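You operate a simulated robot arm through the tools that you are given. There is no shell and no other tool.

You run a simulated robot arm. Do the job below in one go: nothing can be reset, and whatever is moved stays where it is left.

## Task
Service is over: join the hose and bring the air to about 5 bar.
Fine: drain shut before the valve opens; orange tag back on its shelf, then main switch on.

Only the result counts: the job must be done as asked and must still hold three seconds after the hand-in. Knocking over, shifting, dropping, spilling or breaking anything else fails it.

## Robot
A 7-joint arm with a two-finger parallel gripper, fixed in place. Base frame: the origin is on the floor under the middle of its stand, x ahead of it, y to its left, z up. Units: m, degrees, N and s.
It reaches about 1.247 m from its shoulder. Its first joint turns from -132.0 to 132.0 degrees. Payload 3.91 kg.
Tool frame: the origin (TCP) lies between the finger pads and is the grasp point; the fingertips stand 0.03 m ahead of it; z points along the fingers, y is the line along which they close. Largest opening 0.11 m; finger width 0.02, thickness 0.01; the body of the gripper, 0.048 by 0.112 m, starts 0.055 m behind the TCP.
Orientation is that of the tool frame in the base frame, as a unit quaternion [w, x, y, z]. With the fingers straight down and closing along the base's y, the tool's x points along the base's -x, its y along +y and its z along -z.

## Interface
- The arm moves only by the tool drive_tool. Its argument "motion" is a list of rows, each a list of 3 entries, a list of its own where there are three numbers: the opening in per cent of the stroke, from 0 (shut) to 100 (fully open), then the shift along the tool's x, y, z in m, then the turn, a rotation vector about the tool's x, y, z in degrees. In form: [[fingers, [x, y, z], [rx, ry, rz]], ...]. A call has 1 to 20 rows; each row is the pose to reach, as a shift and turn from the pose commanded when the call began, along the tool's axes at that moment. Each row takes 0.2 s and may step no farther than 0.05 m and 8.6 degrees from the row before; otherwise, or with a gripper value out of range, the whole call is refused. A pose out of reach is approached as far as the arm can. The call stops where the force on the tool passes 50 N (or 10 N more than at its start, if that is more) or the arm is blocked; 0.2 s more then pass. Each finger travels about 0.108 m/s and halts on what it meets, pressing with about 21 N; the grip force reading is that of the motor and also rises with nothing between the fingers. The clock runs only during rows and for 0.2 s after the last one: add rows that repeat a pose to give the fingers time. It gives the time, the measured TCP pose, the force on the tool (base axes), the opening and the grip force at its end, in the units of the frame above (readings bear some noise), with the torque about the TCP (base axes, N m) and any sound that the robot's microphone picked up.
- Cameras (640 x 400 px; columns grow to the right, rows downward): "scene" is fixed at [0.0638, 0.4895, 1.1731]; the picture's right is [-0.51, -0.86, 0.00], its down [-0.09, 0.05, -0.99] and it looks along [0.86, -0.50, -0.10] (base axes); focal length 228 px, centre (320, 200). "wrist" rides on the gripper at [0.072, 0.017, -0.103] in the tool frame; the picture's right is [-0.23, 0.97, 0.00], its down [-0.76, -0.18, -0.62] and it looks along [-0.61, -0.14, 0.78] (tool axes); focal length 222 px, centre (320, 200). There is no depth. A picture from a camera that has moved, and an enlarged one, comes with that camera's place and axes in the base frame and with its lens. The place of the scene camera against the robot may be out by one fixed shift of up to 0.025 m in any direction.
- snapshot(camera): a new picture of that camera. It takes no simulated time.
- inspect(camera, box): a new picture of the part [left, top, right, bottom] of that camera's present view, enlarged. It takes no simulated time.
- job_done(): hands the job in; it is judged then, once.

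Places have to be worked out from the pictures, the camera data and where the tool is seen. Open the gripper and draw the arm clear of the work before you hand the job in, unless the task says otherwise.

The tools are called after ">>>" by a JSON object that holds its "op" and its "data". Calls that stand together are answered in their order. drive_tool: Moves the arm, as the interface text tells. Its arguments: {"type":"object","properties":{"motion":{"type":"array","items":{"type":"array"}}},"required":["motion"]} The other tools are called the same way: snapshot (camera) takes a picture; inspect (camera, box) takes an enlarged picture of a part of a camera's view; job_done () hands the job in.

At the start:

```text
time: 0.0
eef_pos: [0.6386, 0.1038, 1.4275]
tcp_rot: [0.0, 0.0, 1.0, 0.0]
ft_force: [0.0, -1.1, -0.9]
moment: [0.03, -0.01, 0.01]
opening: 0.1097
grasp_force: 0.0
```

scene: 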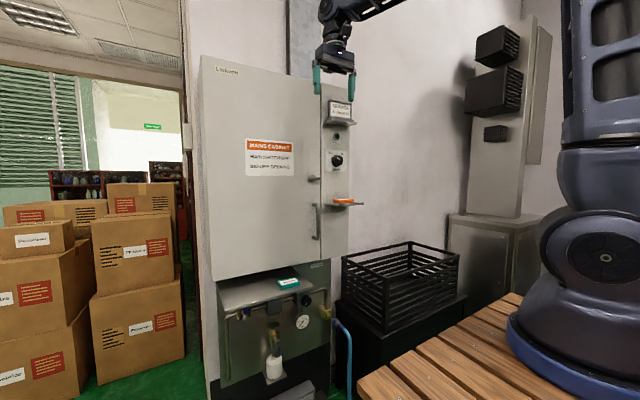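
wrist: 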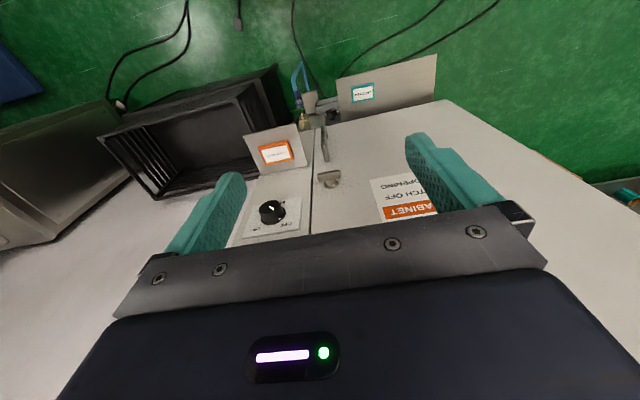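

I'll begin by looking closely at the cabinet and the air panel from both cameras.

>>> {"op": "inspect", "data": {"camera": "scene", "box": [200, 250, 360, 400]}}

>>> {"op": "inspect", "data": {"camera": "scene", "box": [290, 80, 380, 260]}}

>>> {"op": "inspect", "data": {"camera": "wrist", "box": [220, 60, 460, 260]}}

```text
2.67 times, centred on (280, 325) of scene
camera zoom: at [0.0638, 0.4895, 1.1731], right [-0.51, -0.86, 0.0], down [-0.09, 0.05, -0.99], along [0.86, -0.5, -0.1], focal length 608 px, centre (427, -133)
```

zoom: 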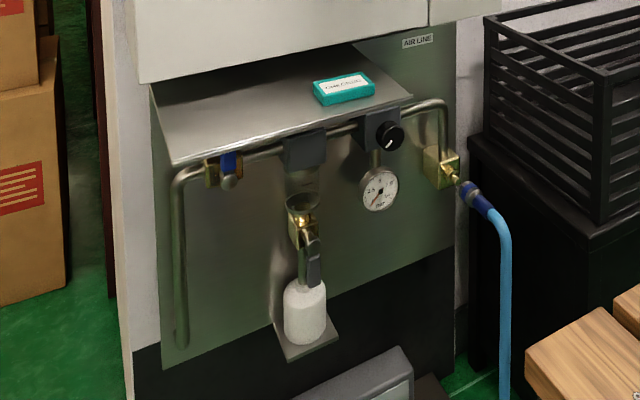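

```text
2.22 times, centred on (335, 170) of scene
camera zoom: at [0.0638, 0.4895, 1.1731], right [-0.51, -0.86, 0.0], down [-0.09, 0.05, -0.99], along [0.86, -0.5, -0.1], focal length 507 px, centre (287, 267)
```

zoom: 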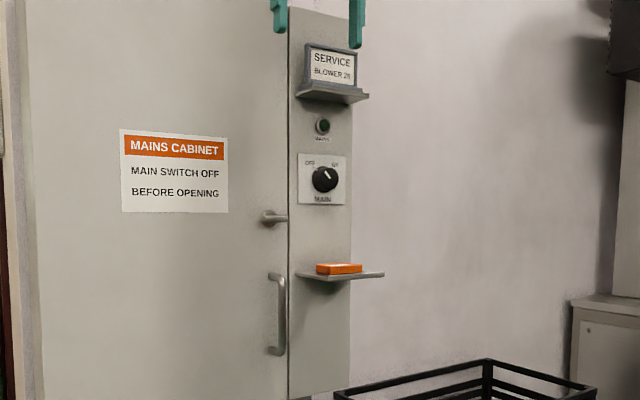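

```text
2.00 times, centred on (340, 160) of wrist
camera zoom: at [0.5654, 0.1216, 1.5314], right [0.23, 0.97, 0.0], down [0.76, -0.18, 0.62], along [0.61, -0.14, -0.78], focal length 444 px, centre (280, 280)
```

zoom: 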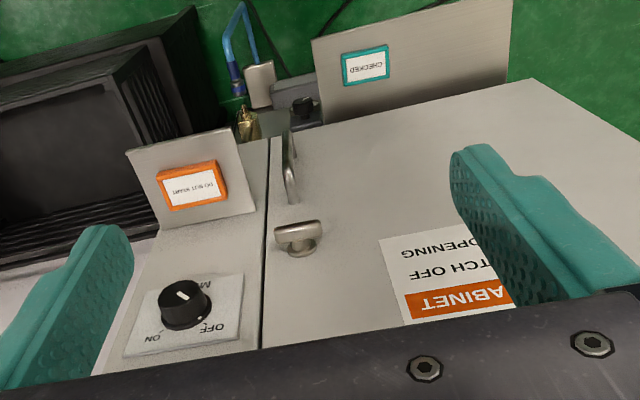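

The scene shows a shelf under the "SERVICE BLOWER 2B" sign, a main switch, a lower shelf with the orange tag, and the air panel with its teal tag. I'll zoom in on each to read the markings and lever positions.

>>> {"op": "inspect", "data": {"camera": "scene", "box": [318, 90, 366, 130]}}

>>> {"op": "inspect", "data": {"camera": "scene", "box": [318, 125, 366, 215]}}

>>> {"op": "inspect", "data": {"camera": "scene", "box": [230, 295, 350, 375]}}

>>> {"op": "inspect", "data": {"camera": "scene", "box": [255, 295, 305, 385]}}

>>> {"op": "inspect", "data": {"camera": "scene", "box": [285, 285, 335, 335]}}

```text
10.00 times, centred on (342, 110) of scene
camera zoom: at [0.0638, 0.4895, 1.1731], right [-0.51, -0.86, 0.0], down [-0.09, 0.05, -0.99], along [0.86, -0.5, -0.1], focal length 2282 px, centre (100, 1100)
```

zoom: 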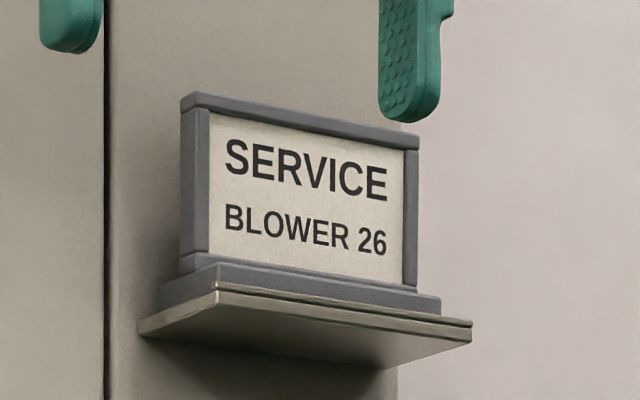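

```text
4.44 times, centred on (342, 170) of scene
camera zoom: at [0.0638, 0.4895, 1.1731], right [-0.51, -0.86, 0.0], down [-0.09, 0.05, -0.99], along [0.86, -0.5, -0.1], focal length 1014 px, centre (222, 333)
```

zoom: 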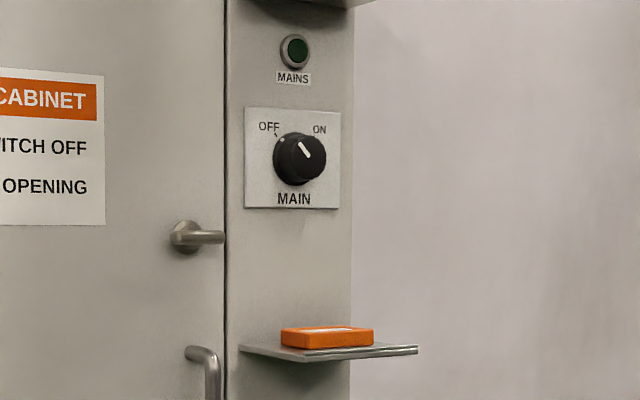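

```text
5.00 times, centred on (290, 335) of scene
camera zoom: at [0.0638, 0.4895, 1.1731], right [-0.51, -0.86, 0.0], down [-0.09, 0.05, -0.99], along [0.86, -0.5, -0.1], focal length 1141 px, centre (470, -475)
```

zoom: 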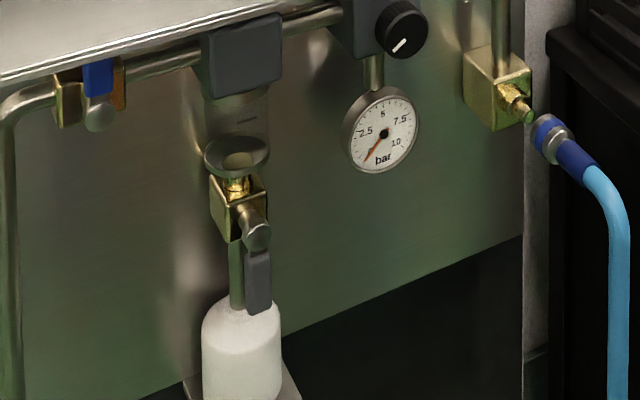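

```text
4.44 times, centred on (280, 340) of scene
camera zoom: at [0.0638, 0.4895, 1.1731], right [-0.51, -0.86, 0.0], down [-0.09, 0.05, -0.99], along [0.86, -0.5, -0.1], focal length 1014 px, centre (498, -422)
```

zoom: 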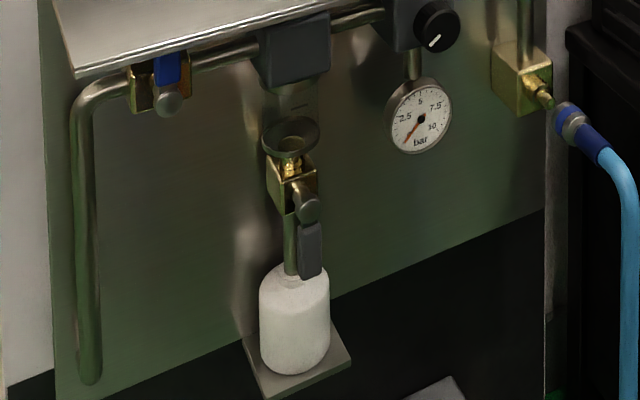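

```text
8.00 times, centred on (310, 310) of scene
camera zoom: at [0.0638, 0.4895, 1.1731], right [-0.51, -0.86, 0.0], down [-0.09, 0.05, -0.99], along [0.86, -0.5, -0.1], focal length 1825 px, centre (400, -680)
```

zoom: 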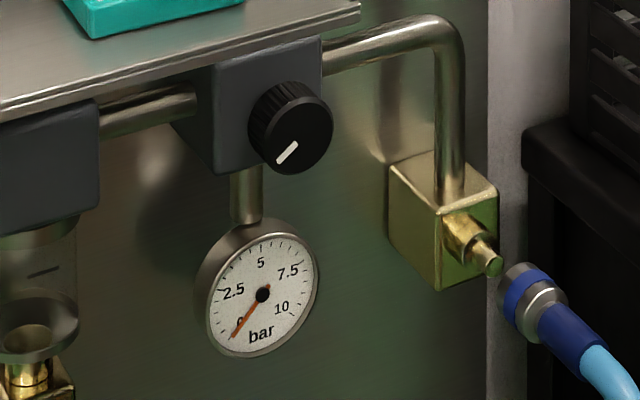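

Orange tag is on the shelf under the main switch at roughly (0.77, -0.02, 1.08). I'll check the rest of the scene for another shelf that could be the tag's home before moving.

>>> {"op": "inspect", "data": {"camera": "scene", "box": [440, 0, 570, 330]}}

>>> {"op": "inspect", "data": {"camera": "scene", "box": [340, 230, 520, 400]}}

>>> {"op": "inspect", "data": {"camera": "wrist", "box": [290, 60, 450, 160]}}

>>> {"op": "inspect", "data": {"camera": "wrist", "box": [230, 110, 330, 240]}}

```text
1.21 times, centred on (505, 165) of scene
camera zoom: at [0.0638, 0.4895, 1.1731], right [-0.51, -0.86, 0.0], down [-0.09, 0.05, -0.99], along [0.86, -0.5, -0.1], focal length 276 px, centre (96, 242)
```

zoom: 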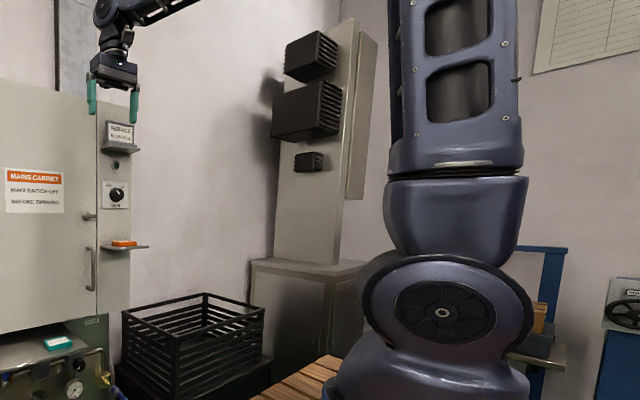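

```text
2.35 times, centred on (430, 315) of scene
camera zoom: at [0.0638, 0.4895, 1.1731], right [-0.51, -0.86, 0.0], down [-0.09, 0.05, -0.99], along [0.86, -0.5, -0.1], focal length 537 px, centre (61, -71)
```

zoom: 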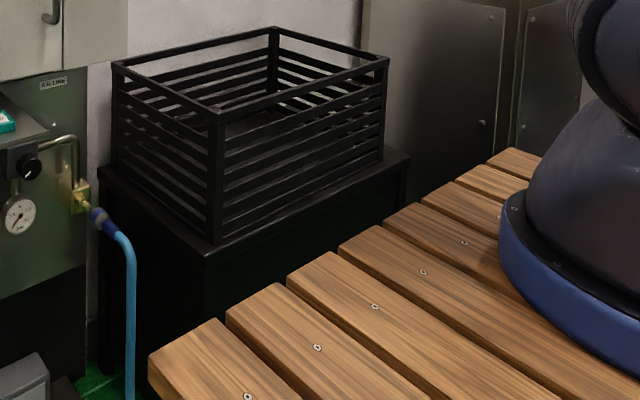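

```text
4.00 times, centred on (370, 110) of wrist
camera zoom: at [0.5654, 0.1216, 1.5314], right [0.23, 0.97, 0.0], down [0.76, -0.18, 0.62], along [0.61, -0.14, -0.78], focal length 888 px, centre (120, 560)
```

zoom: 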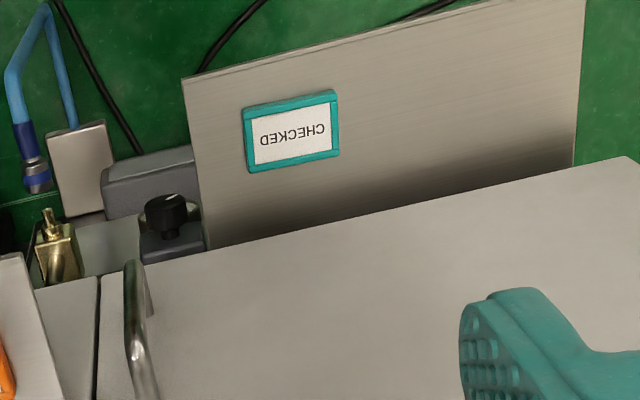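

```text
3.08 times, centred on (280, 175) of wrist
camera zoom: at [0.5654, 0.1216, 1.5314], right [0.23, 0.97, 0.0], down [0.76, -0.18, 0.62], along [0.61, -0.14, -0.78], focal length 684 px, centre (443, 277)
```

zoom: 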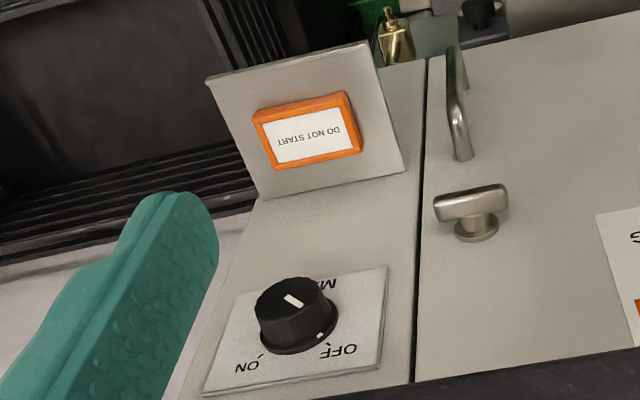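

The switch points at OFF and the drain lever seems to lie along its pipe (open). I still need to know which shelf belongs to the orange tag, so I'll check the right edge and left parts of the scene.

>>> {"op": "inspect", "data": {"camera": "scene", "box": [540, 180, 640, 340]}}

>>> {"op": "inspect", "data": {"camera": "scene", "box": [0, 130, 200, 300]}}

>>> {"op": "inspect", "data": {"camera": "wrist", "box": [0, 0, 260, 160]}}

>>> {"op": "inspect", "data": {"camera": "wrist", "box": [440, 60, 640, 260]}}

```text
2.50 times, centred on (590, 260) of scene
camera zoom: at [0.0638, 0.4895, 1.1731], right [-0.51, -0.86, 0.0], down [-0.09, 0.05, -0.99], along [0.86, -0.5, -0.1], focal length 570 px, centre (-355, 50)
```

zoom: 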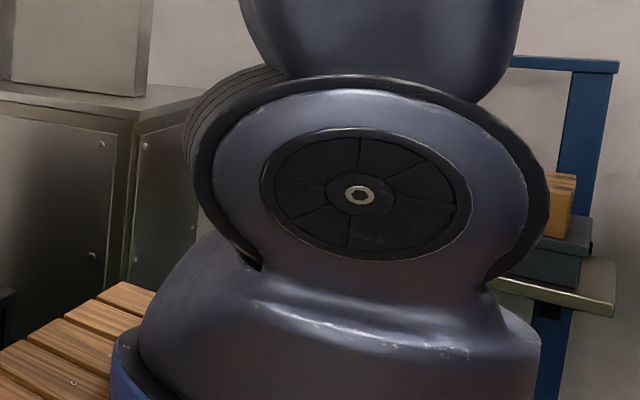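

```text
2.35 times, centred on (100, 215) of scene
camera zoom: at [0.0638, 0.4895, 1.1731], right [-0.51, -0.86, 0.0], down [-0.09, 0.05, -0.99], along [0.86, -0.5, -0.1], focal length 537 px, centre (838, 165)
```

zoom: 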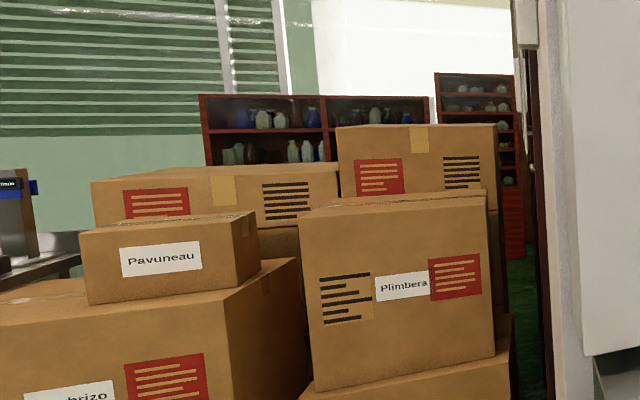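

```text
2.46 times, centred on (130, 80) of wrist
camera zoom: at [0.5654, 0.1216, 1.5314], right [0.23, 0.97, 0.0], down [0.76, -0.18, 0.62], along [0.61, -0.14, -0.78], focal length 547 px, centre (788, 495)
```

zoom: 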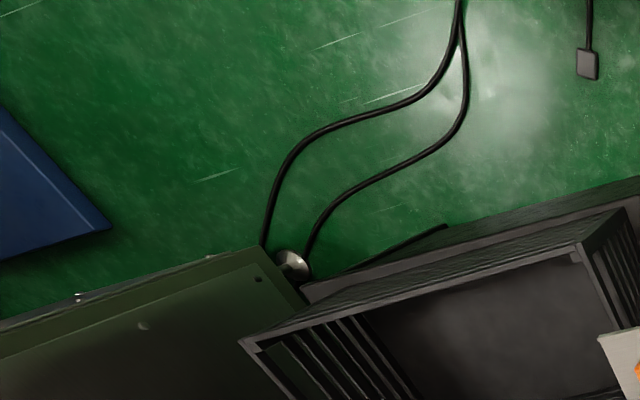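

```text
2.00 times, centred on (540, 160) of wrist
camera zoom: at [0.5654, 0.1216, 1.5314], right [0.23, 0.97, 0.0], down [0.76, -0.18, 0.62], along [0.61, -0.14, -0.78], focal length 444 px, centre (-120, 280)
```

zoom: 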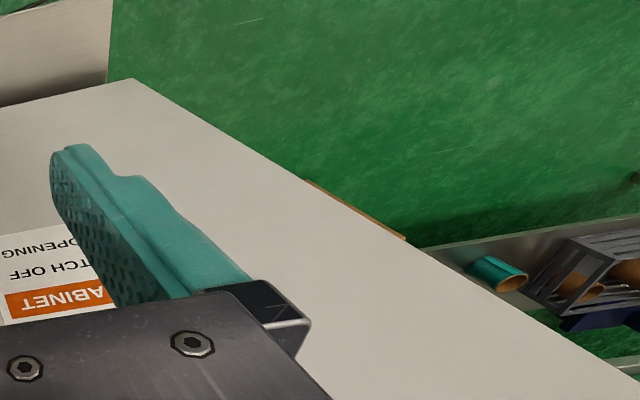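

The orange tag's home shelf isn't obvious yet; I'll back the arm off and tilt the wrist camera to look straight at the cabinet front and the air panel. This is free space away from the cabinet.

>>> {"op": "drive_tool", "data": {"motion": [[100, [0.03, 0, 0], [0, -7.2, 0]], [100, [0.06, 0, 0], [0, -14.4, 0]], [100, [0.09, 0, 0], [0, -21.6, 0]], [100, [0.12, 0, 0], [0, -28.8, 0]], [100, [0.15, 0, 0], [0, -36, 0]], [100, [0.18, 0, 0.02], [0, -43.2, 0]], [100, [0.2, 0, 0.04], [0, -50.4, 0]]]}}

>>> {"op": "snapshot", "data": {"camera": "wrist"}}

>>> {"op": "snapshot", "data": {"camera": "scene"}}

```text
time: 1.6
eef_pos: [0.4389, 0.1047, 1.3877]
tcp_rot: [0.426, 0.001, 0.905, -0.001]
ft_force: [0.3, 0.2, -0.8]
moment: [0.0, -0.01, -0.03]
opening: 0.1103
grasp_force: 0.1
```

```text
taken
camera wrist: at [0.3126, 0.122, 1.398], right [0.14, 0.97, 0.18], down [0.0, -0.18, 0.98], along [0.99, -0.14, -0.03], focal length 222 px, centre (320, 200)
```

wrist: 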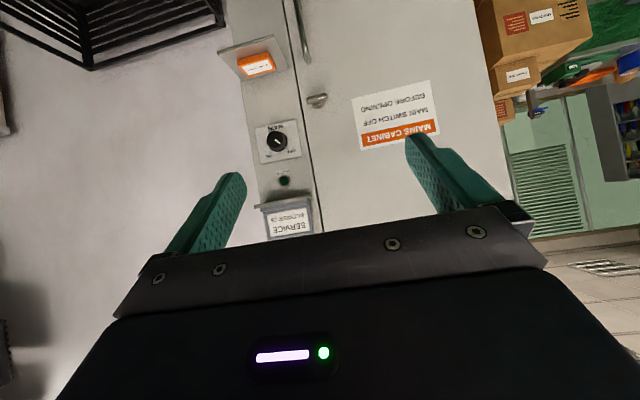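

```text
taken
```

scene: 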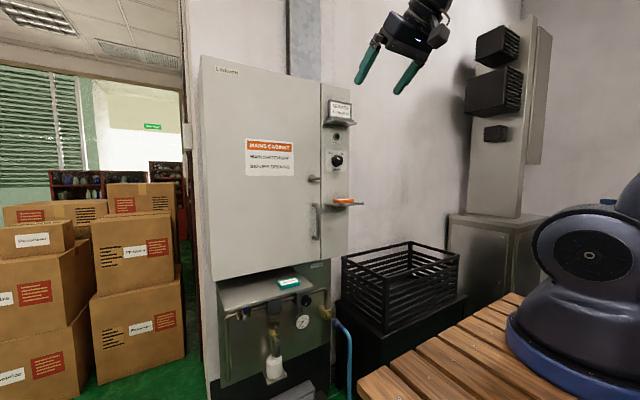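

The wrist view is upside-down but clear. I'll lower the arm ~0.4 m to see the air panel, hose and valve from in front.

>>> {"op": "drive_tool", "data": {"motion": [[100, [0.0385, 0, 0.0318], [0, 0, 0]], [100, [0.077, 0, 0.0637], [0, 0, 0]], [100, [0.1155, 0, 0.0955], [0, 0, 0]], [100, [0.154, 0, 0.1274], [0, 0, 0]], [100, [0.1925, 0, 0.1592], [0, 0, 0]], [100, [0.231, 0, 0.1911], [0, 0, 0]], [100, [0.2695, 0, 0.223], [0, 0, 0]], [100, [0.308, 0, 0.2548], [0, 0, 0]]]}}

>>> {"op": "snapshot", "data": {"camera": "wrist"}}

>>> {"op": "inspect", "data": {"camera": "wrist", "box": [220, 0, 420, 130]}}

```text
time: 3.4
eef_pos: [0.522, 0.2178, 1.0252]
tcp_rot: [0.424, -0.001, 0.905, 0.002]
ft_force: [5.4, -5.1, -0.1]
moment: [0.28, 0.23, 0.34]
opening: 0.11
grasp_force: 0.1
out of reach, approached as far as the arm can: row 4, 5, 6, 7, 8
```

```text
taken
camera wrist: at [0.3943, 0.2342, 1.0347], right [0.14, 0.97, 0.18], down [0.01, -0.18, 0.98], along [0.99, -0.14, -0.03], focal length 222 px, centre (320, 200)
```

wrist: 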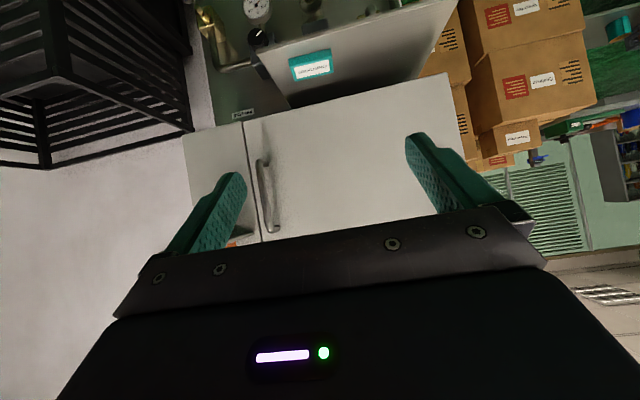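

```text
3.08 times, centred on (320, 65) of wrist
camera zoom: at [0.3943, 0.2342, 1.0347], right [0.14, 0.97, 0.18], down [0.01, -0.18, 0.98], along [0.99, -0.14, -0.03], focal length 684 px, centre (320, 615)
```

zoom: 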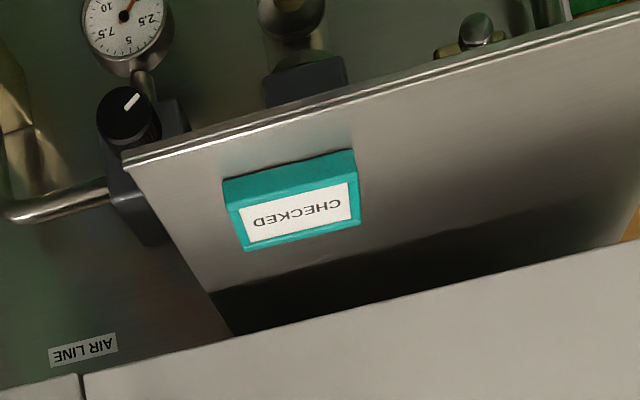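

The arm couldn't fold this close to its base at this tilt, so it drifted outward; I'll keep that in mind. There's small text at the cabinet's top-left and elsewhere that I'll read before moving on.

>>> {"op": "inspect", "data": {"camera": "scene", "box": [195, 50, 275, 100]}}

>>> {"op": "inspect", "data": {"camera": "scene", "box": [240, 130, 350, 240]}}

>>> {"op": "inspect", "data": {"camera": "scene", "box": [200, 330, 360, 400]}}

>>> {"op": "inspect", "data": {"camera": "wrist", "box": [180, 100, 340, 260]}}

```text
8.00 times, centred on (235, 75) of scene
camera zoom: at [0.0638, 0.4895, 1.1731], right [-0.51, -0.86, 0.0], down [-0.09, 0.05, -0.99], along [0.86, -0.5, -0.1], focal length 1825 px, centre (1000, 1200)
```

zoom: 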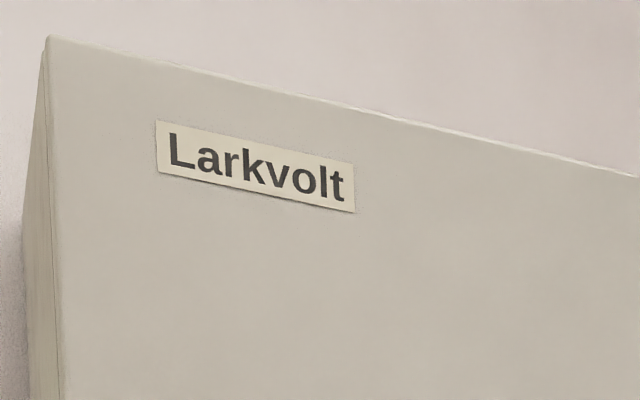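

```text
3.64 times, centred on (295, 185) of scene
camera zoom: at [0.0638, 0.4895, 1.1731], right [-0.51, -0.86, 0.0], down [-0.09, 0.05, -0.99], along [0.86, -0.5, -0.1], focal length 830 px, centre (411, 254)
```

zoom: 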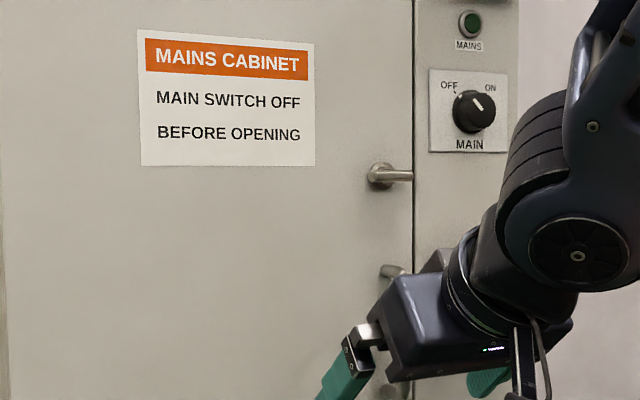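

```text
4.00 times, centred on (280, 365) of scene
camera zoom: at [0.0638, 0.4895, 1.1731], right [-0.51, -0.86, 0.0], down [-0.09, 0.05, -0.99], along [0.86, -0.5, -0.1], focal length 913 px, centre (480, -460)
```

zoom: 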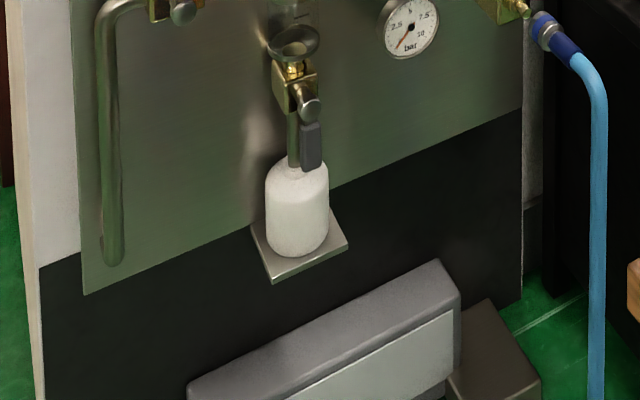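

```text
2.50 times, centred on (260, 180) of wrist
camera zoom: at [0.3943, 0.2342, 1.0347], right [0.14, 0.97, 0.18], down [0.01, -0.18, 0.98], along [0.99, -0.14, -0.03], focal length 555 px, centre (470, 250)
```

zoom: 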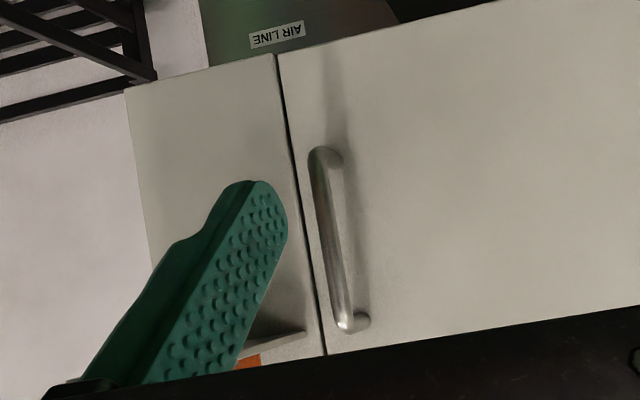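

The door has a lever latch (lying across the gap) and a pull handle, so the cabinet may well be where the tag's shelf is. First I'll back out of the unreachable spot and check how commanded poses behave.

>>> {"op": "drive_tool", "data": {"motion": [[100, [-0.045, 0, -0.0046], [0, 0, 0]], [100, [-0.09, 0, -0.0093], [0, 0, 0]], [100, [-0.135, 0, -0.014], [0, 0, 0]], [100, [-0.179, 0, -0.0186], [0, 0, 0]], [100, [-0.179, 0, -0.0186], [0, 0, 0]]]}}

>>> {"op": "snapshot", "data": {"camera": "wrist"}}

```text
time: 4.6
eef_pos: [0.6198, 0.2162, 1.1789]
tcp_rot: [0.425, 0.001, 0.905, 0.0]
ft_force: [-0.4, 0.5, -0.3]
moment: [0.0, 0.02, 0.01]
opening: 0.11
grasp_force: 0.1
```

```text
taken
camera wrist: at [0.4946, 0.2328, 1.1887], right [0.14, 0.97, 0.17], down [0.01, -0.18, 0.98], along [0.99, -0.14, -0.03], focal length 222 px, centre (320, 200)
```

wrist: 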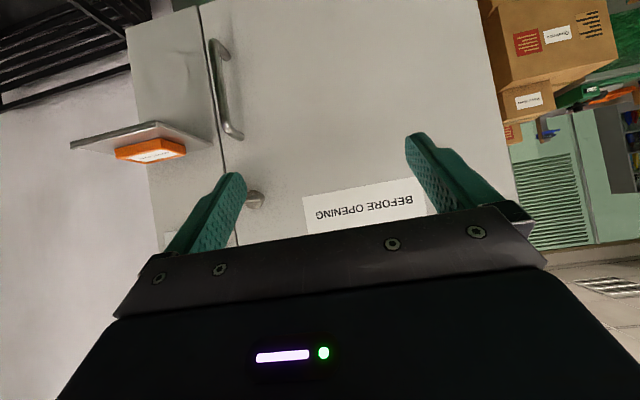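

Commanded pose resets to the reached pose, good. Now I level the tool so the fingers point straight at the cabinet (+x), keeping well clear.

>>> {"op": "drive_tool", "data": {"motion": [[100, [0.01, 0, -0.01], [0, -7.9, 0]], [100, [0.02, 0, -0.02], [0, -15.8, 0]], [100, [0.03, 0, -0.03], [0, -23.7, 0]], [100, [0.035, 0, -0.04], [0, -31.6, 0]], [100, [0.04, 0, -0.05], [0, -39.6, 0]], [100, [0.04, 0, -0.05], [0, -39.6, 0]]]}}

>>> {"op": "snapshot", "data": {"camera": "wrist"}}

>>> {"op": "snapshot", "data": {"camera": "scene"}}

```text
time: 6.0
eef_pos: [0.5557, 0.2158, 1.1806]
tcp_rot: [0.709, 0.0, 0.706, 0.0]
ft_force: [0.0, 0.1, 0.7]
moment: [0.02, -0.03, 0.02]
opening: 0.1101
grasp_force: 0.1
```

```text
taken
camera wrist: at [0.4524, 0.2327, 1.1078], right [0.0, 0.97, 0.23], down [-0.62, -0.18, 0.76], along [0.78, -0.14, 0.61], focal length 222 px, centre (320, 200)
```

wrist: 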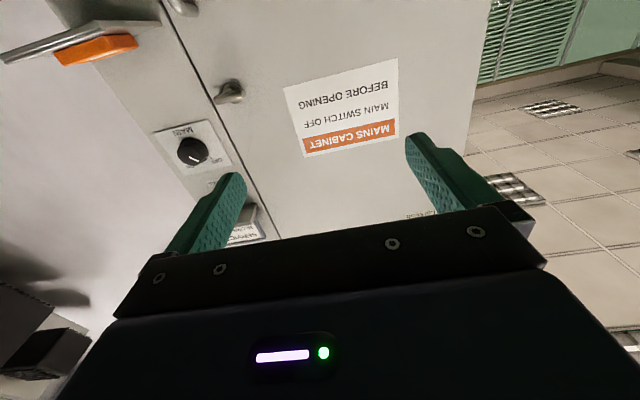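

```text
taken
```

scene: 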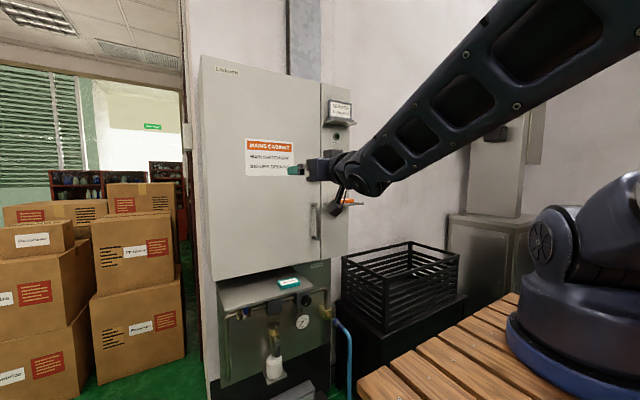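

Reached a level pose at (0.556, 0.216, 1.18). I'll zoom in on the latch, knob and orange tag from here.

>>> {"op": "inspect", "data": {"camera": "wrist", "box": [130, 0, 290, 260]}}

>>> {"op": "inspect", "data": {"camera": "wrist", "box": [190, 70, 270, 120]}}

>>> {"op": "inspect", "data": {"camera": "wrist", "box": [0, 0, 160, 100]}}

```text
1.54 times, centred on (210, 130) of wrist
camera zoom: at [0.4524, 0.2327, 1.1078], right [0.0, 0.97, 0.23], down [-0.62, -0.18, 0.76], along [0.78, -0.14, 0.61], focal length 342 px, centre (489, 308)
```

zoom: 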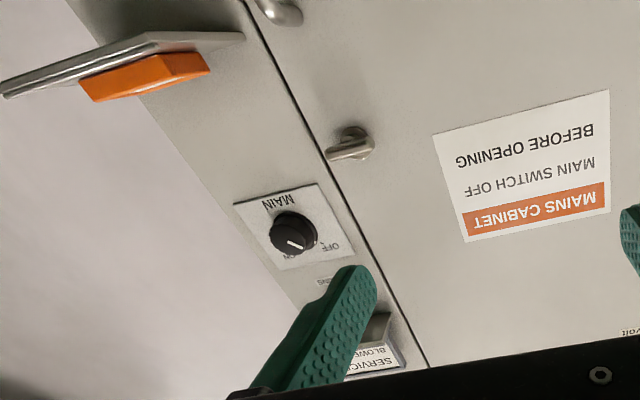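

```text
8.00 times, centred on (230, 95) of wrist
camera zoom: at [0.4524, 0.2327, 1.1078], right [0.0, 0.97, 0.23], down [-0.62, -0.18, 0.76], along [0.78, -0.14, 0.61], focal length 1777 px, centre (1040, 1040)
```

zoom: 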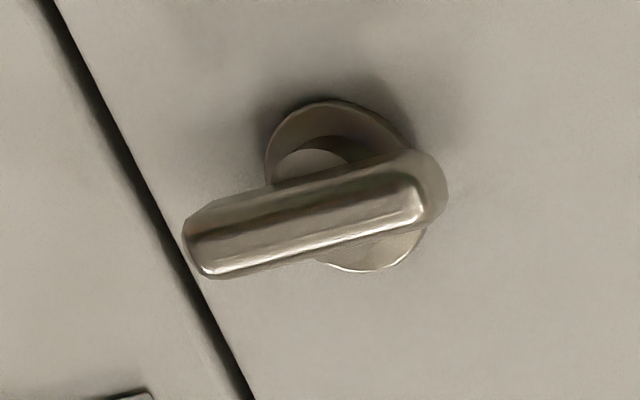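

```text
4.00 times, centred on (80, 50) of wrist
camera zoom: at [0.4524, 0.2327, 1.1078], right [0.0, 0.97, 0.23], down [-0.62, -0.18, 0.76], along [0.78, -0.14, 0.61], focal length 888 px, centre (1280, 800)
```

zoom: 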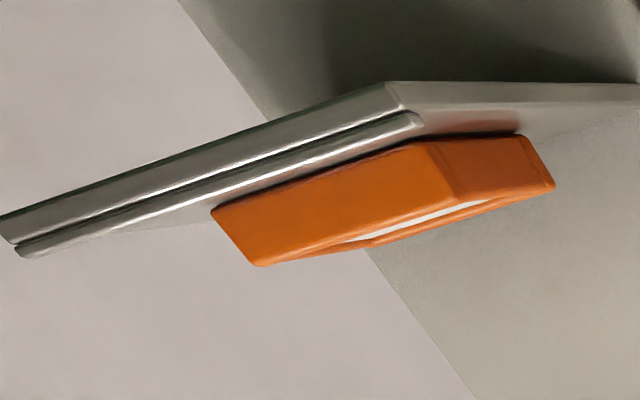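

The latch is a T-bar centred near (0.79, 0.088, 1.161), the door handle a vertical bar near (0.783, 0.088, 0.94–1.07). I'll roll the gripper 90° (fingers closing vertically) and move in front of the latch, still 0.1 m short of it.

>>> {"op": "drive_tool", "data": {"motion": [[100, [0.002, -0.0116, 0.011], [0, 0, 8.2]], [100, [0.0036, -0.0232, 0.022], [0, 0, 16.4]], [100, [0.0054, -0.0348, 0.033], [0, 0, 24.6]], [100, [0.0072, -0.0464, 0.044], [0, 0, 32.8]], [100, [0.009, -0.058, 0.055], [0, 0, 41]], [100, [0.0108, -0.0696, 0.066], [0, 0, 49.2]], [100, [0.0126, -0.0812, 0.077], [0, 0, 57.4]], [100, [0.0144, -0.0928, 0.088], [0, 0, 65.6]], [100, [0.0162, -0.1044, 0.099], [0, 0, 73.8]], [100, [0.018, -0.116, 0.11], [0, 0, 82]], [100, [0.0196, -0.128, 0.12], [0, 0, 90]], [100, [0.0196, -0.128, 0.12], [0, 0, 90]]]}}

>>> {"op": "snapshot", "data": {"camera": "wrist"}}

>>> {"op": "snapshot", "data": {"camera": "scene"}}

```text
time: 8.6
eef_pos: [0.6757, 0.0885, 1.1603]
tcp_rot: [0.5, 0.5, 0.499, 0.501]
ft_force: [0.3, 0.1, -0.6]
moment: [0.0, -0.03, 0.0]
opening: 0.1101
grasp_force: 0.1
out of reach, approached as far as the arm can: row 2, 3, 4, 5, 6, 7, 8, 9
```

```text
taken
camera wrist: at [0.5726, 0.1605, 1.1778], right [0.0, -0.23, 0.97], down [-0.62, -0.76, -0.18], along [0.78, -0.61, -0.14], focal length 222 px, centre (320, 200)
```

wrist: 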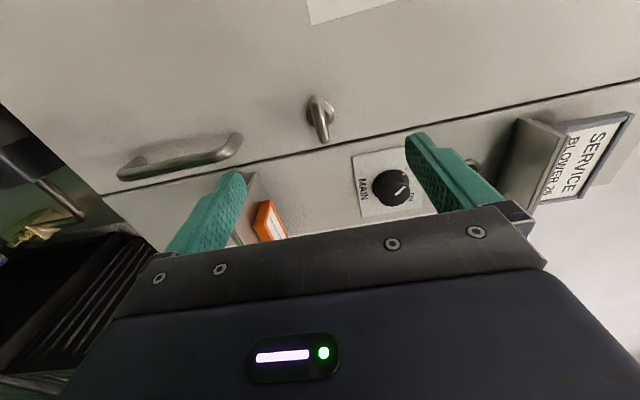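

```text
taken
```

scene: 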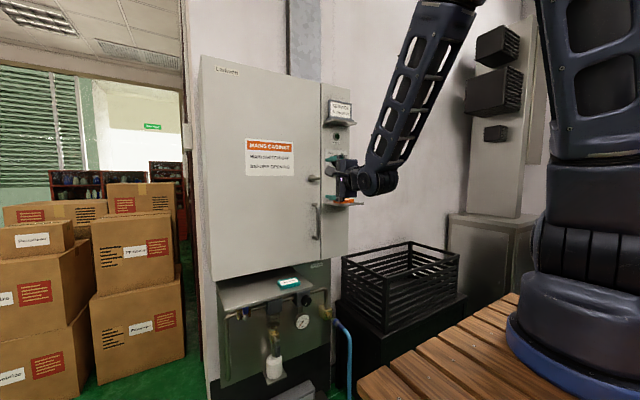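

The arm now faces the latch with fingers closing vertically. I'll zoom in on the latch to refine its position before closing on it.

>>> {"op": "inspect", "data": {"camera": "wrist", "box": [280, 80, 360, 150]}}

>>> {"op": "inspect", "data": {"camera": "wrist", "box": [100, 110, 300, 270]}}

>>> {"op": "inspect", "data": {"camera": "wrist", "box": [340, 100, 640, 260]}}

```text
5.71 times, centred on (320, 115) of wrist
camera zoom: at [0.5726, 0.1605, 1.1778], right [0.0, -0.23, 0.97], down [-0.62, -0.76, -0.18], along [0.78, -0.61, -0.14], focal length 1269 px, centre (320, 686)
```

zoom: 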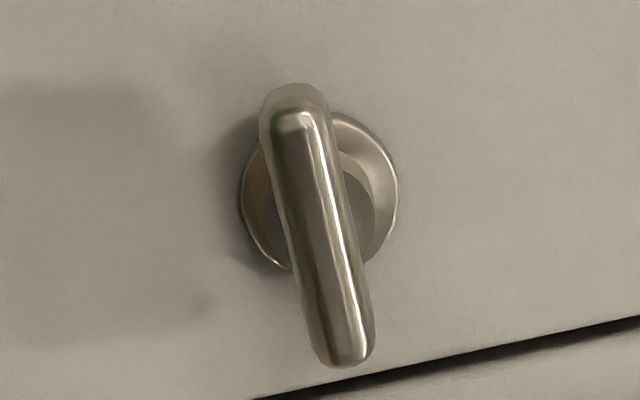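

```text
2.50 times, centred on (200, 190) of wrist
camera zoom: at [0.5726, 0.1605, 1.1778], right [0.0, -0.23, 0.97], down [-0.62, -0.76, -0.18], along [0.78, -0.61, -0.14], focal length 555 px, centre (620, 225)
```

zoom: 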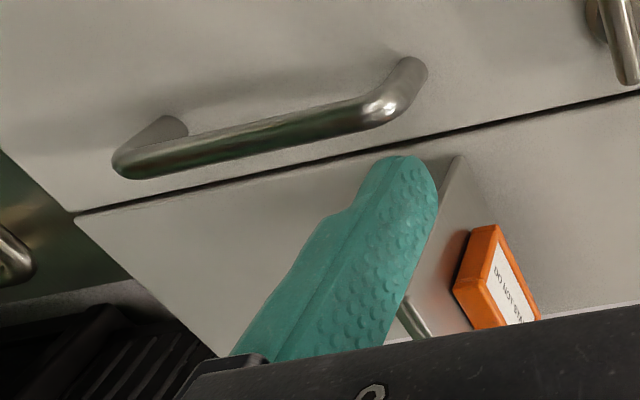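

```text
2.13 times, centred on (490, 180) of wrist
camera zoom: at [0.5726, 0.1605, 1.1778], right [0.0, -0.23, 0.97], down [-0.62, -0.76, -0.18], along [0.78, -0.61, -0.14], focal length 474 px, centre (-43, 243)
```

zoom: 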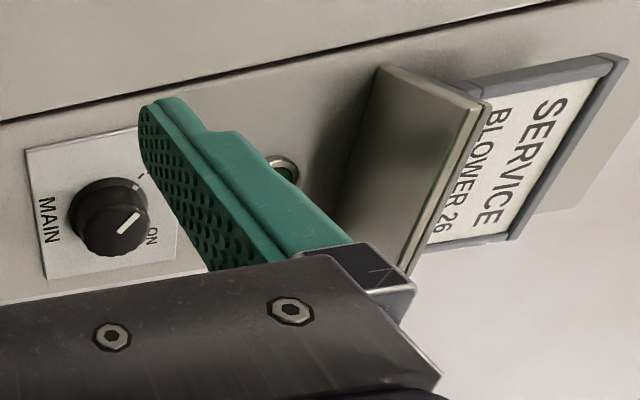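

Latch bar centre works out to about (0.793, 0.088, 1.162), door plane about x=0.825. I advance to x=0.775 and close the fingers on the bar.

>>> {"op": "drive_tool", "data": {"motion": [[100, [0, 0.001, 0.033], [0, 0, 0]], [60, [0, 0.0015, 0.066], [0, 0, 0]], [60, [0, 0.0017, 0.1], [0, 0, 0]], [60, [0, 0.0017, 0.1], [0, 0, 0]], [0, [0, 0.0017, 0.1], [0, 0, 0]], [0, [0, 0.0017, 0.1], [0, 0, 0]], [0, [0, 0.0017, 0.1], [0, 0, 0]]]}}

>>> {"op": "snapshot", "data": {"camera": "wrist"}}

```text
time: 10.2
eef_pos: [0.7756, 0.0876, 1.1599]
tcp_rot: [0.5, 0.501, 0.501, 0.498]
ft_force: [-2.6, -2.5, -26.2]
moment: [0.09, 0.31, 0.6]
opening: 0.0117
grasp_force: 45.0
```

```text
taken
camera wrist: at [0.6728, 0.161, 1.1775], right [0.0, -0.23, 0.97], down [-0.62, -0.76, -0.17], along [0.78, -0.61, -0.14], focal length 222 px, centre (320, 200)
```

wrist: 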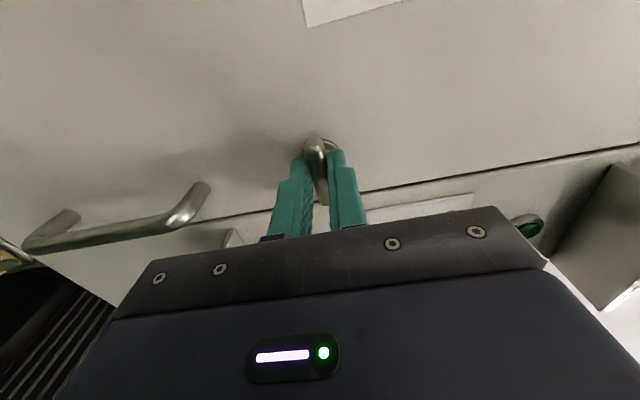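

Gripped (opening 11.7 mm) but with −26 N vertical load, so the bar sits a few mm lower; I'll relax by 3 mm and try a small clockwise turn to feel the torque.

>>> {"op": "drive_tool", "data": {"motion": [[0, [0, -0.003, 0], [0, 0, 0]], [0, [0, -0.003, 0], [0, 0, 0]]]}}

>>> {"op": "drive_tool", "data": {"motion": [[0, [0, 0, 0], [0, 0, 4]], [0, [0, 0, 0], [0, 0, 8]]]}}

```text
time: 10.8
eef_pos: [0.7768, 0.0875, 1.1604]
tcp_rot: [0.5, 0.5, 0.5, 0.5]
ft_force: [-0.7, 0.5, 1.0]
moment: [-0.06, 0.15, 0.22]
opening: 0.012
grasp_force: 44.8
```

```text
time: 11.4
eef_pos: [0.7768, 0.0887, 1.1599]
tcp_rot: [0.464, 0.533, 0.463, 0.535]
ft_force: [0.9, 6.5, 12.5]
moment: [-1.26, 0.21, -0.05]
opening: 0.0144
grasp_force: 44.5
```

Turning clockwise, the fingers were wedged open (0.0144) with −1.3 N·m, so the bar didn't follow. I'll go back and try counter-clockwise.

>>> {"op": "drive_tool", "data": {"motion": [[0, [0, 0, 0], [0, 0, -4]], [0, [0, 0, 0], [0, 0, -8]], [0, [0, 0, 0], [0, 0, -12]], [0, [0, 0, 0], [0, 0, -16]]]}}

```text
time: 12.4
eef_pos: [0.7765, 0.0885, 1.1583]
tcp_rot: [0.535, 0.462, 0.534, 0.464]
ft_force: [1.2, 7.2, 17.9]
moment: [-0.04, -0.39, 0.33]
opening: 0.0118
grasp_force: 45.2
```

The bar follows counter-clockwise with almost no torque. I'll continue turning in that direction, watching the side load.

>>> {"op": "drive_tool", "data": {"motion": [[0, [0, 0, 0], [0, 0, -5]], [0, [0, 0, 0], [0, 0, -10]], [0, [0, 0, 0], [0, 0, -15]], [0, [0, 0, 0], [0, 0, -20]]]}}

```text
time: 13.4
eef_pos: [0.776, 0.0887, 1.1596]
tcp_rot: [0.606, 0.364, 0.607, 0.363]
ft_force: [2.3, 4.2, 6.0]
moment: [0.02, -0.35, -0.28]
opening: 0.0121
grasp_force: 45.0
```

Load is low and the bar keeps following. I'll turn on toward vertical (another ~60°).

>>> {"op": "drive_tool", "data": {"motion": [[0, [0, 0, 0], [0, 0, -6]], [0, [0, 0, 0], [0, 0, -12]], [0, [0, 0, 0], [0, 0, -18]], [0, [0, 0, 0], [0, 0, -24]], [0, [0, 0, 0], [0, 0, -30]], [0, [0, 0, 0], [0, 0, -36]], [0, [0, 0, 0], [0, 0, -42]], [0, [0, 0, 0], [0, 0, -48]], [0, [0, 0, 0], [0, 0, -54]], [0, [0, 0, 0], [0, 0, -60]]]}}

>>> {"op": "snapshot", "data": {"camera": "wrist"}}

```text
time: 15.6
eef_pos: [0.7763, 0.0848, 1.1589]
tcp_rot: [0.707, 0.013, 0.708, 0.011]
ft_force: [-2.1, -31.2, -36.1]
moment: [0.03, 0.58, -0.5]
opening: 0.0116
grasp_force: 45.1
```

```text
taken
camera wrist: at [0.6726, 0.1052, 1.0869], right [0.0, 0.97, 0.26], down [-0.62, -0.2, 0.76], along [0.78, -0.16, 0.6], focal length 222 px, centre (320, 200)
```

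wrist: 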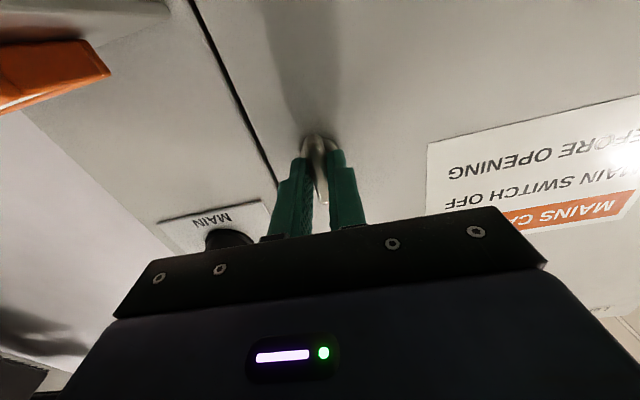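

The bar is now about vertical (−88°) with no torque. I'll release it and back off to see whether the latch stays and what the door does.

>>> {"op": "drive_tool", "data": {"motion": [[40, [0, 0, 0], [0, 0, 0]], [40, [0, 0, 0], [0, 0, 0]], [40, [0, 0, -0.04], [0, 0, 0]], [60, [0, 0, -0.08], [0, 0, 0]], [60, [0, 0, -0.12], [0, 0, 0]]]}}

>>> {"op": "snapshot", "data": {"camera": "wrist"}}

>>> {"op": "inspect", "data": {"camera": "scene", "box": [270, 120, 370, 260]}}

```text
time: 16.8
eef_pos: [0.6693, 0.0932, 1.1642]
tcp_rot: [0.707, 0.013, 0.707, 0.012]
ft_force: [-0.2, 0.0, 0.1]
moment: [0.0, -0.02, 0.01]
opening: 0.0658
grasp_force: 0.1
out of reach, approached as far as the arm can: row 5
```

```text
taken
camera wrist: at [0.5656, 0.1137, 1.092], right [0.0, 0.97, 0.26], down [-0.62, -0.2, 0.75], along [0.78, -0.16, 0.6], focal length 222 px, centre (320, 200)
```

wrist: 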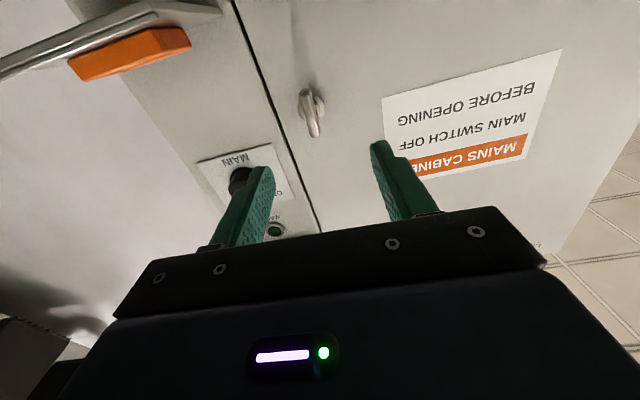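

```text
2.86 times, centred on (320, 190) of scene
camera zoom: at [0.0638, 0.4895, 1.1731], right [-0.51, -0.86, 0.0], down [-0.09, 0.05, -0.99], along [0.86, -0.5, -0.1], focal length 652 px, centre (320, 229)
```

zoom: 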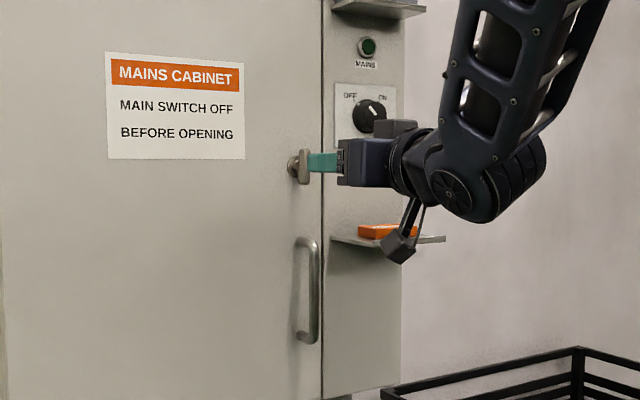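

The latch stays vertical. Next is the door handle at (0.783, 0.088, 0.94–1.07): I lower to z≈0.98 in front of it with a slight downward pitch, keeping the gripper body below the tag shelf edge.

>>> {"op": "drive_tool", "data": {"motion": [[60, [0.04, 0, 0.003], [0, 4, -0.5]], [60, [0.08, 0, 0.006], [0, 8, -1]], [60, [0.12, 0, 0.009], [0, 12, -1.5]], [60, [0.16, 0, 0.011], [0, 16, -2]], [60, [0.184, -0.001, 0.011], [0, 20, -2]], [60, [0.184, -0.001, 0.011], [0, 20, -2]]]}}

>>> {"op": "snapshot", "data": {"camera": "wrist"}}

>>> {"op": "snapshot", "data": {"camera": "scene"}}

```text
time: 18.2
eef_pos: [0.6802, 0.0991, 0.979]
tcp_rot: [0.574, -0.002, 0.819, 0.002]
ft_force: [0.2, -0.6, 0.1]
moment: [-0.02, 0.0, 0.03]
opening: 0.0659
grasp_force: 0.1
out of reach, approached as far as the arm can: row 1, 2
```

```text
taken
camera wrist: at [0.5574, 0.1155, 0.9474], right [0.07, 0.97, 0.21], down [-0.32, -0.18, 0.93], along [0.94, -0.14, 0.3], focal length 222 px, centre (320, 200)
```

wrist: 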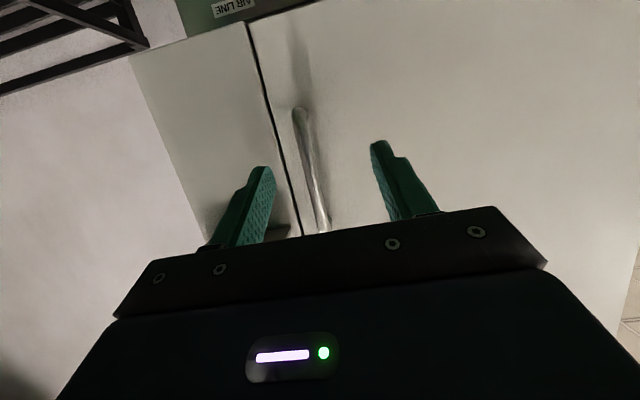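

```text
taken
```

scene: 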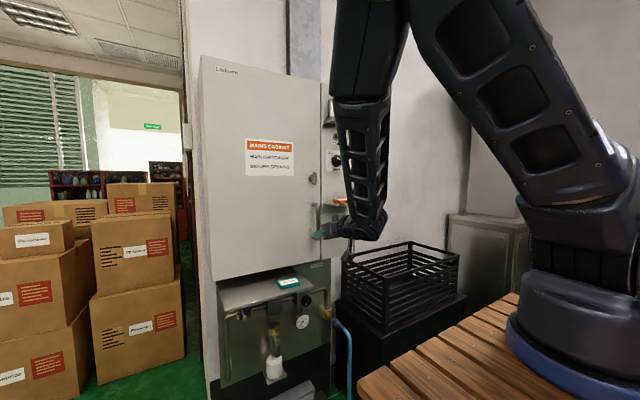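

Now in front of the handle at (0.680, 0.099, 0.979), bar at y≈0.083. I'll centre on it, advance so the bar sits between the fingers, and close to a loose cage.

>>> {"op": "drive_tool", "data": {"motion": [[60, [-0.011, -0.007, 0.03], [0, 0, 0]], [60, [-0.022, -0.015, 0.06], [0, 0, 0]], [60, [-0.0325, -0.015, 0.0893], [0, 0, 0]], [40, [-0.0325, -0.015, 0.0893], [0, 0, 0]], [22, [-0.0325, -0.015, 0.0893], [0, 0, 0]], [22, [-0.0325, -0.015, 0.0893], [0, 0, 0]]]}}

>>> {"op": "snapshot", "data": {"camera": "wrist"}}

```text
time: 19.6
eef_pos: [0.775, 0.0853, 0.9799]
tcp_rot: [0.574, -0.002, 0.819, 0.002]
ft_force: [0.5, -2.2, -1.1]
moment: [0.01, 0.01, -0.02]
opening: 0.0249
grasp_force: 1.1
```

```text
taken
camera wrist: at [0.6522, 0.102, 0.9473], right [0.07, 0.97, 0.21], down [-0.32, -0.18, 0.93], along [0.94, -0.14, 0.3], focal length 222 px, centre (320, 200)
```

wrist: 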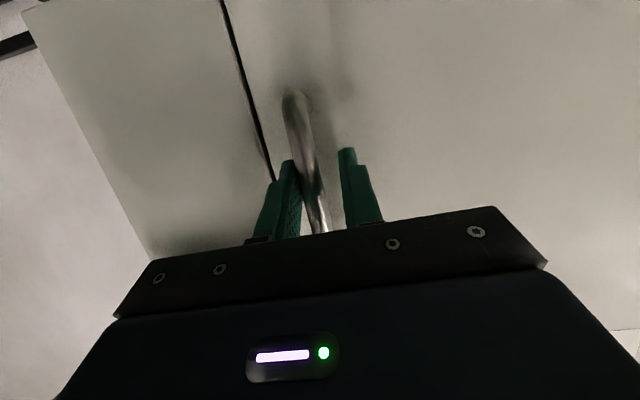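

The bar is between the fingers, touching the −y one. I'll shift 4 mm to centre and clamp it, since pulling needs grip.

>>> {"op": "drive_tool", "data": {"motion": [[22, [0, -0.004, 0], [0, 0, 0]], [0, [0, -0.004, 0], [0, 0, 0]], [0, [0, -0.004, 0], [0, 0, 0]]]}}

```text
time: 20.4
eef_pos: [0.7739, 0.0795, 0.9801]
tcp_rot: [0.574, -0.001, 0.819, 0.001]
ft_force: [-0.8, -13.9, -0.9]
moment: [-0.05, -0.69, -0.22]
opening: 0.0138
grasp_force: 45.3
```

Clamped on the 13.8 mm bar. I'll pull it along the door's arc (hinge near y≈0.45) for the first ~12°, with the gripper yaw following, and watch forces.

>>> {"op": "drive_tool", "data": {"motion": [[0, [0.0044, 0.0018, -0.0121], [1.88, 0, 0.68]], [0, [0.0088, 0.0042, -0.0243], [3.76, 0, 1.37]], [0, [0.0132, 0.007, -0.0362], [5.64, 0, 2.05]], [0, [0.0175, 0.0101, -0.0481], [7.52, 0, 2.74]], [0, [0.0218, 0.014, -0.06], [9.4, 0, 3.42]], [0, [0.026, 0.0179, -0.0715], [11.28, 0, 4.1]]]}}

>>> {"op": "snapshot", "data": {"camera": "scene"}}

>>> {"op": "snapshot", "data": {"camera": "wrist"}}

```text
time: 21.8
eef_pos: [0.6988, 0.1005, 0.9798]
tcp_rot: [0.571, 0.082, 0.815, -0.057]
ft_force: [3.7, 11.3, 5.5]
moment: [-0.3, -0.77, 0.14]
opening: 0.0141
grasp_force: 45.3
```

```text
taken
```

scene: 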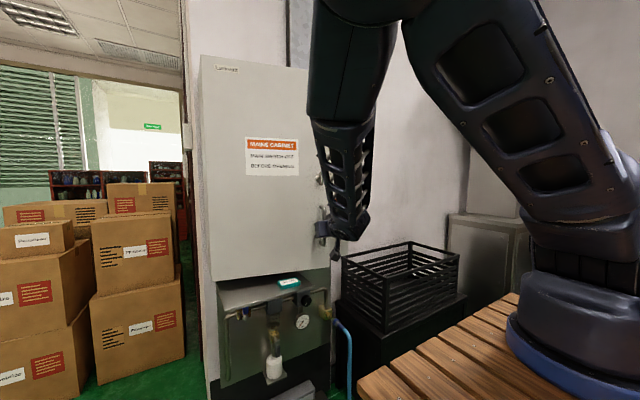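

```text
taken
camera wrist: at [0.5823, 0.1408, 0.9474], right [0.27, 0.94, 0.21], down [-0.35, -0.11, 0.93], along [0.9, -0.33, 0.3], focal length 222 px, centre (320, 200)
```

wrist: 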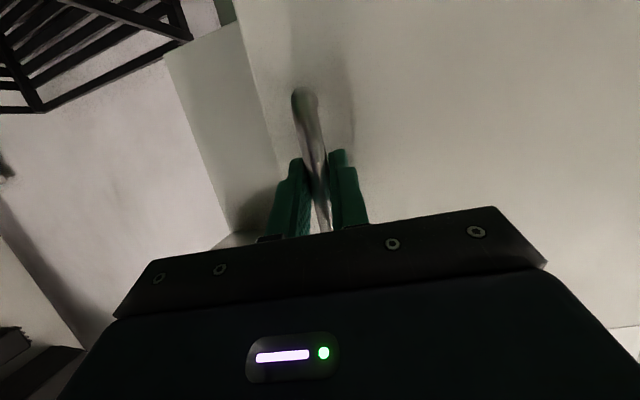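

The door is swinging open smoothly (about 12°). I'll continue pulling along the arc another 20°, slightly adjusting the hinge estimate.

>>> {"op": "drive_tool", "data": {"motion": [[0, [0.0044, 0.0025, -0.0121], [1.88, 0, 0.68]], [0, [0.0088, 0.005, -0.0242], [3.76, 0, 1.37]], [0, [0.0131, 0.0084, -0.0361], [5.64, 0, 2.05]], [0, [0.0174, 0.0118, -0.0479], [7.52, 0, 2.74]], [0, [0.0217, 0.0161, -0.0597], [9.4, 0, 3.42]], [0, [0.0259, 0.0204, -0.0713], [11.28, 0, 4.1]], [0, [0.0301, 0.0255, -0.0827], [13.16, 0, 4.79]], [0, [0.0342, 0.0307, -0.094], [15.04, 0, 5.47]], [0, [0.0382, 0.0366, -0.105], [16.92, 0, 6.15]], [0, [0.0422, 0.0426, -0.1159], [18.8, 0, 6.84]]]}}

>>> {"op": "snapshot", "data": {"camera": "scene"}}

```text
time: 24.0
eef_pos: [0.5871, 0.1672, 0.9799]
tcp_rot: [0.553, 0.222, 0.788, -0.155]
ft_force: [29.2, 34.3, 13.9]
moment: [-0.82, -1.13, 0.25]
opening: 0.014
grasp_force: 45.2
```

```text
taken
```

scene: 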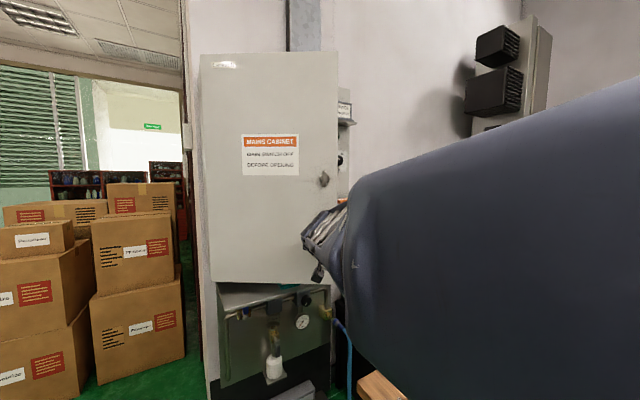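

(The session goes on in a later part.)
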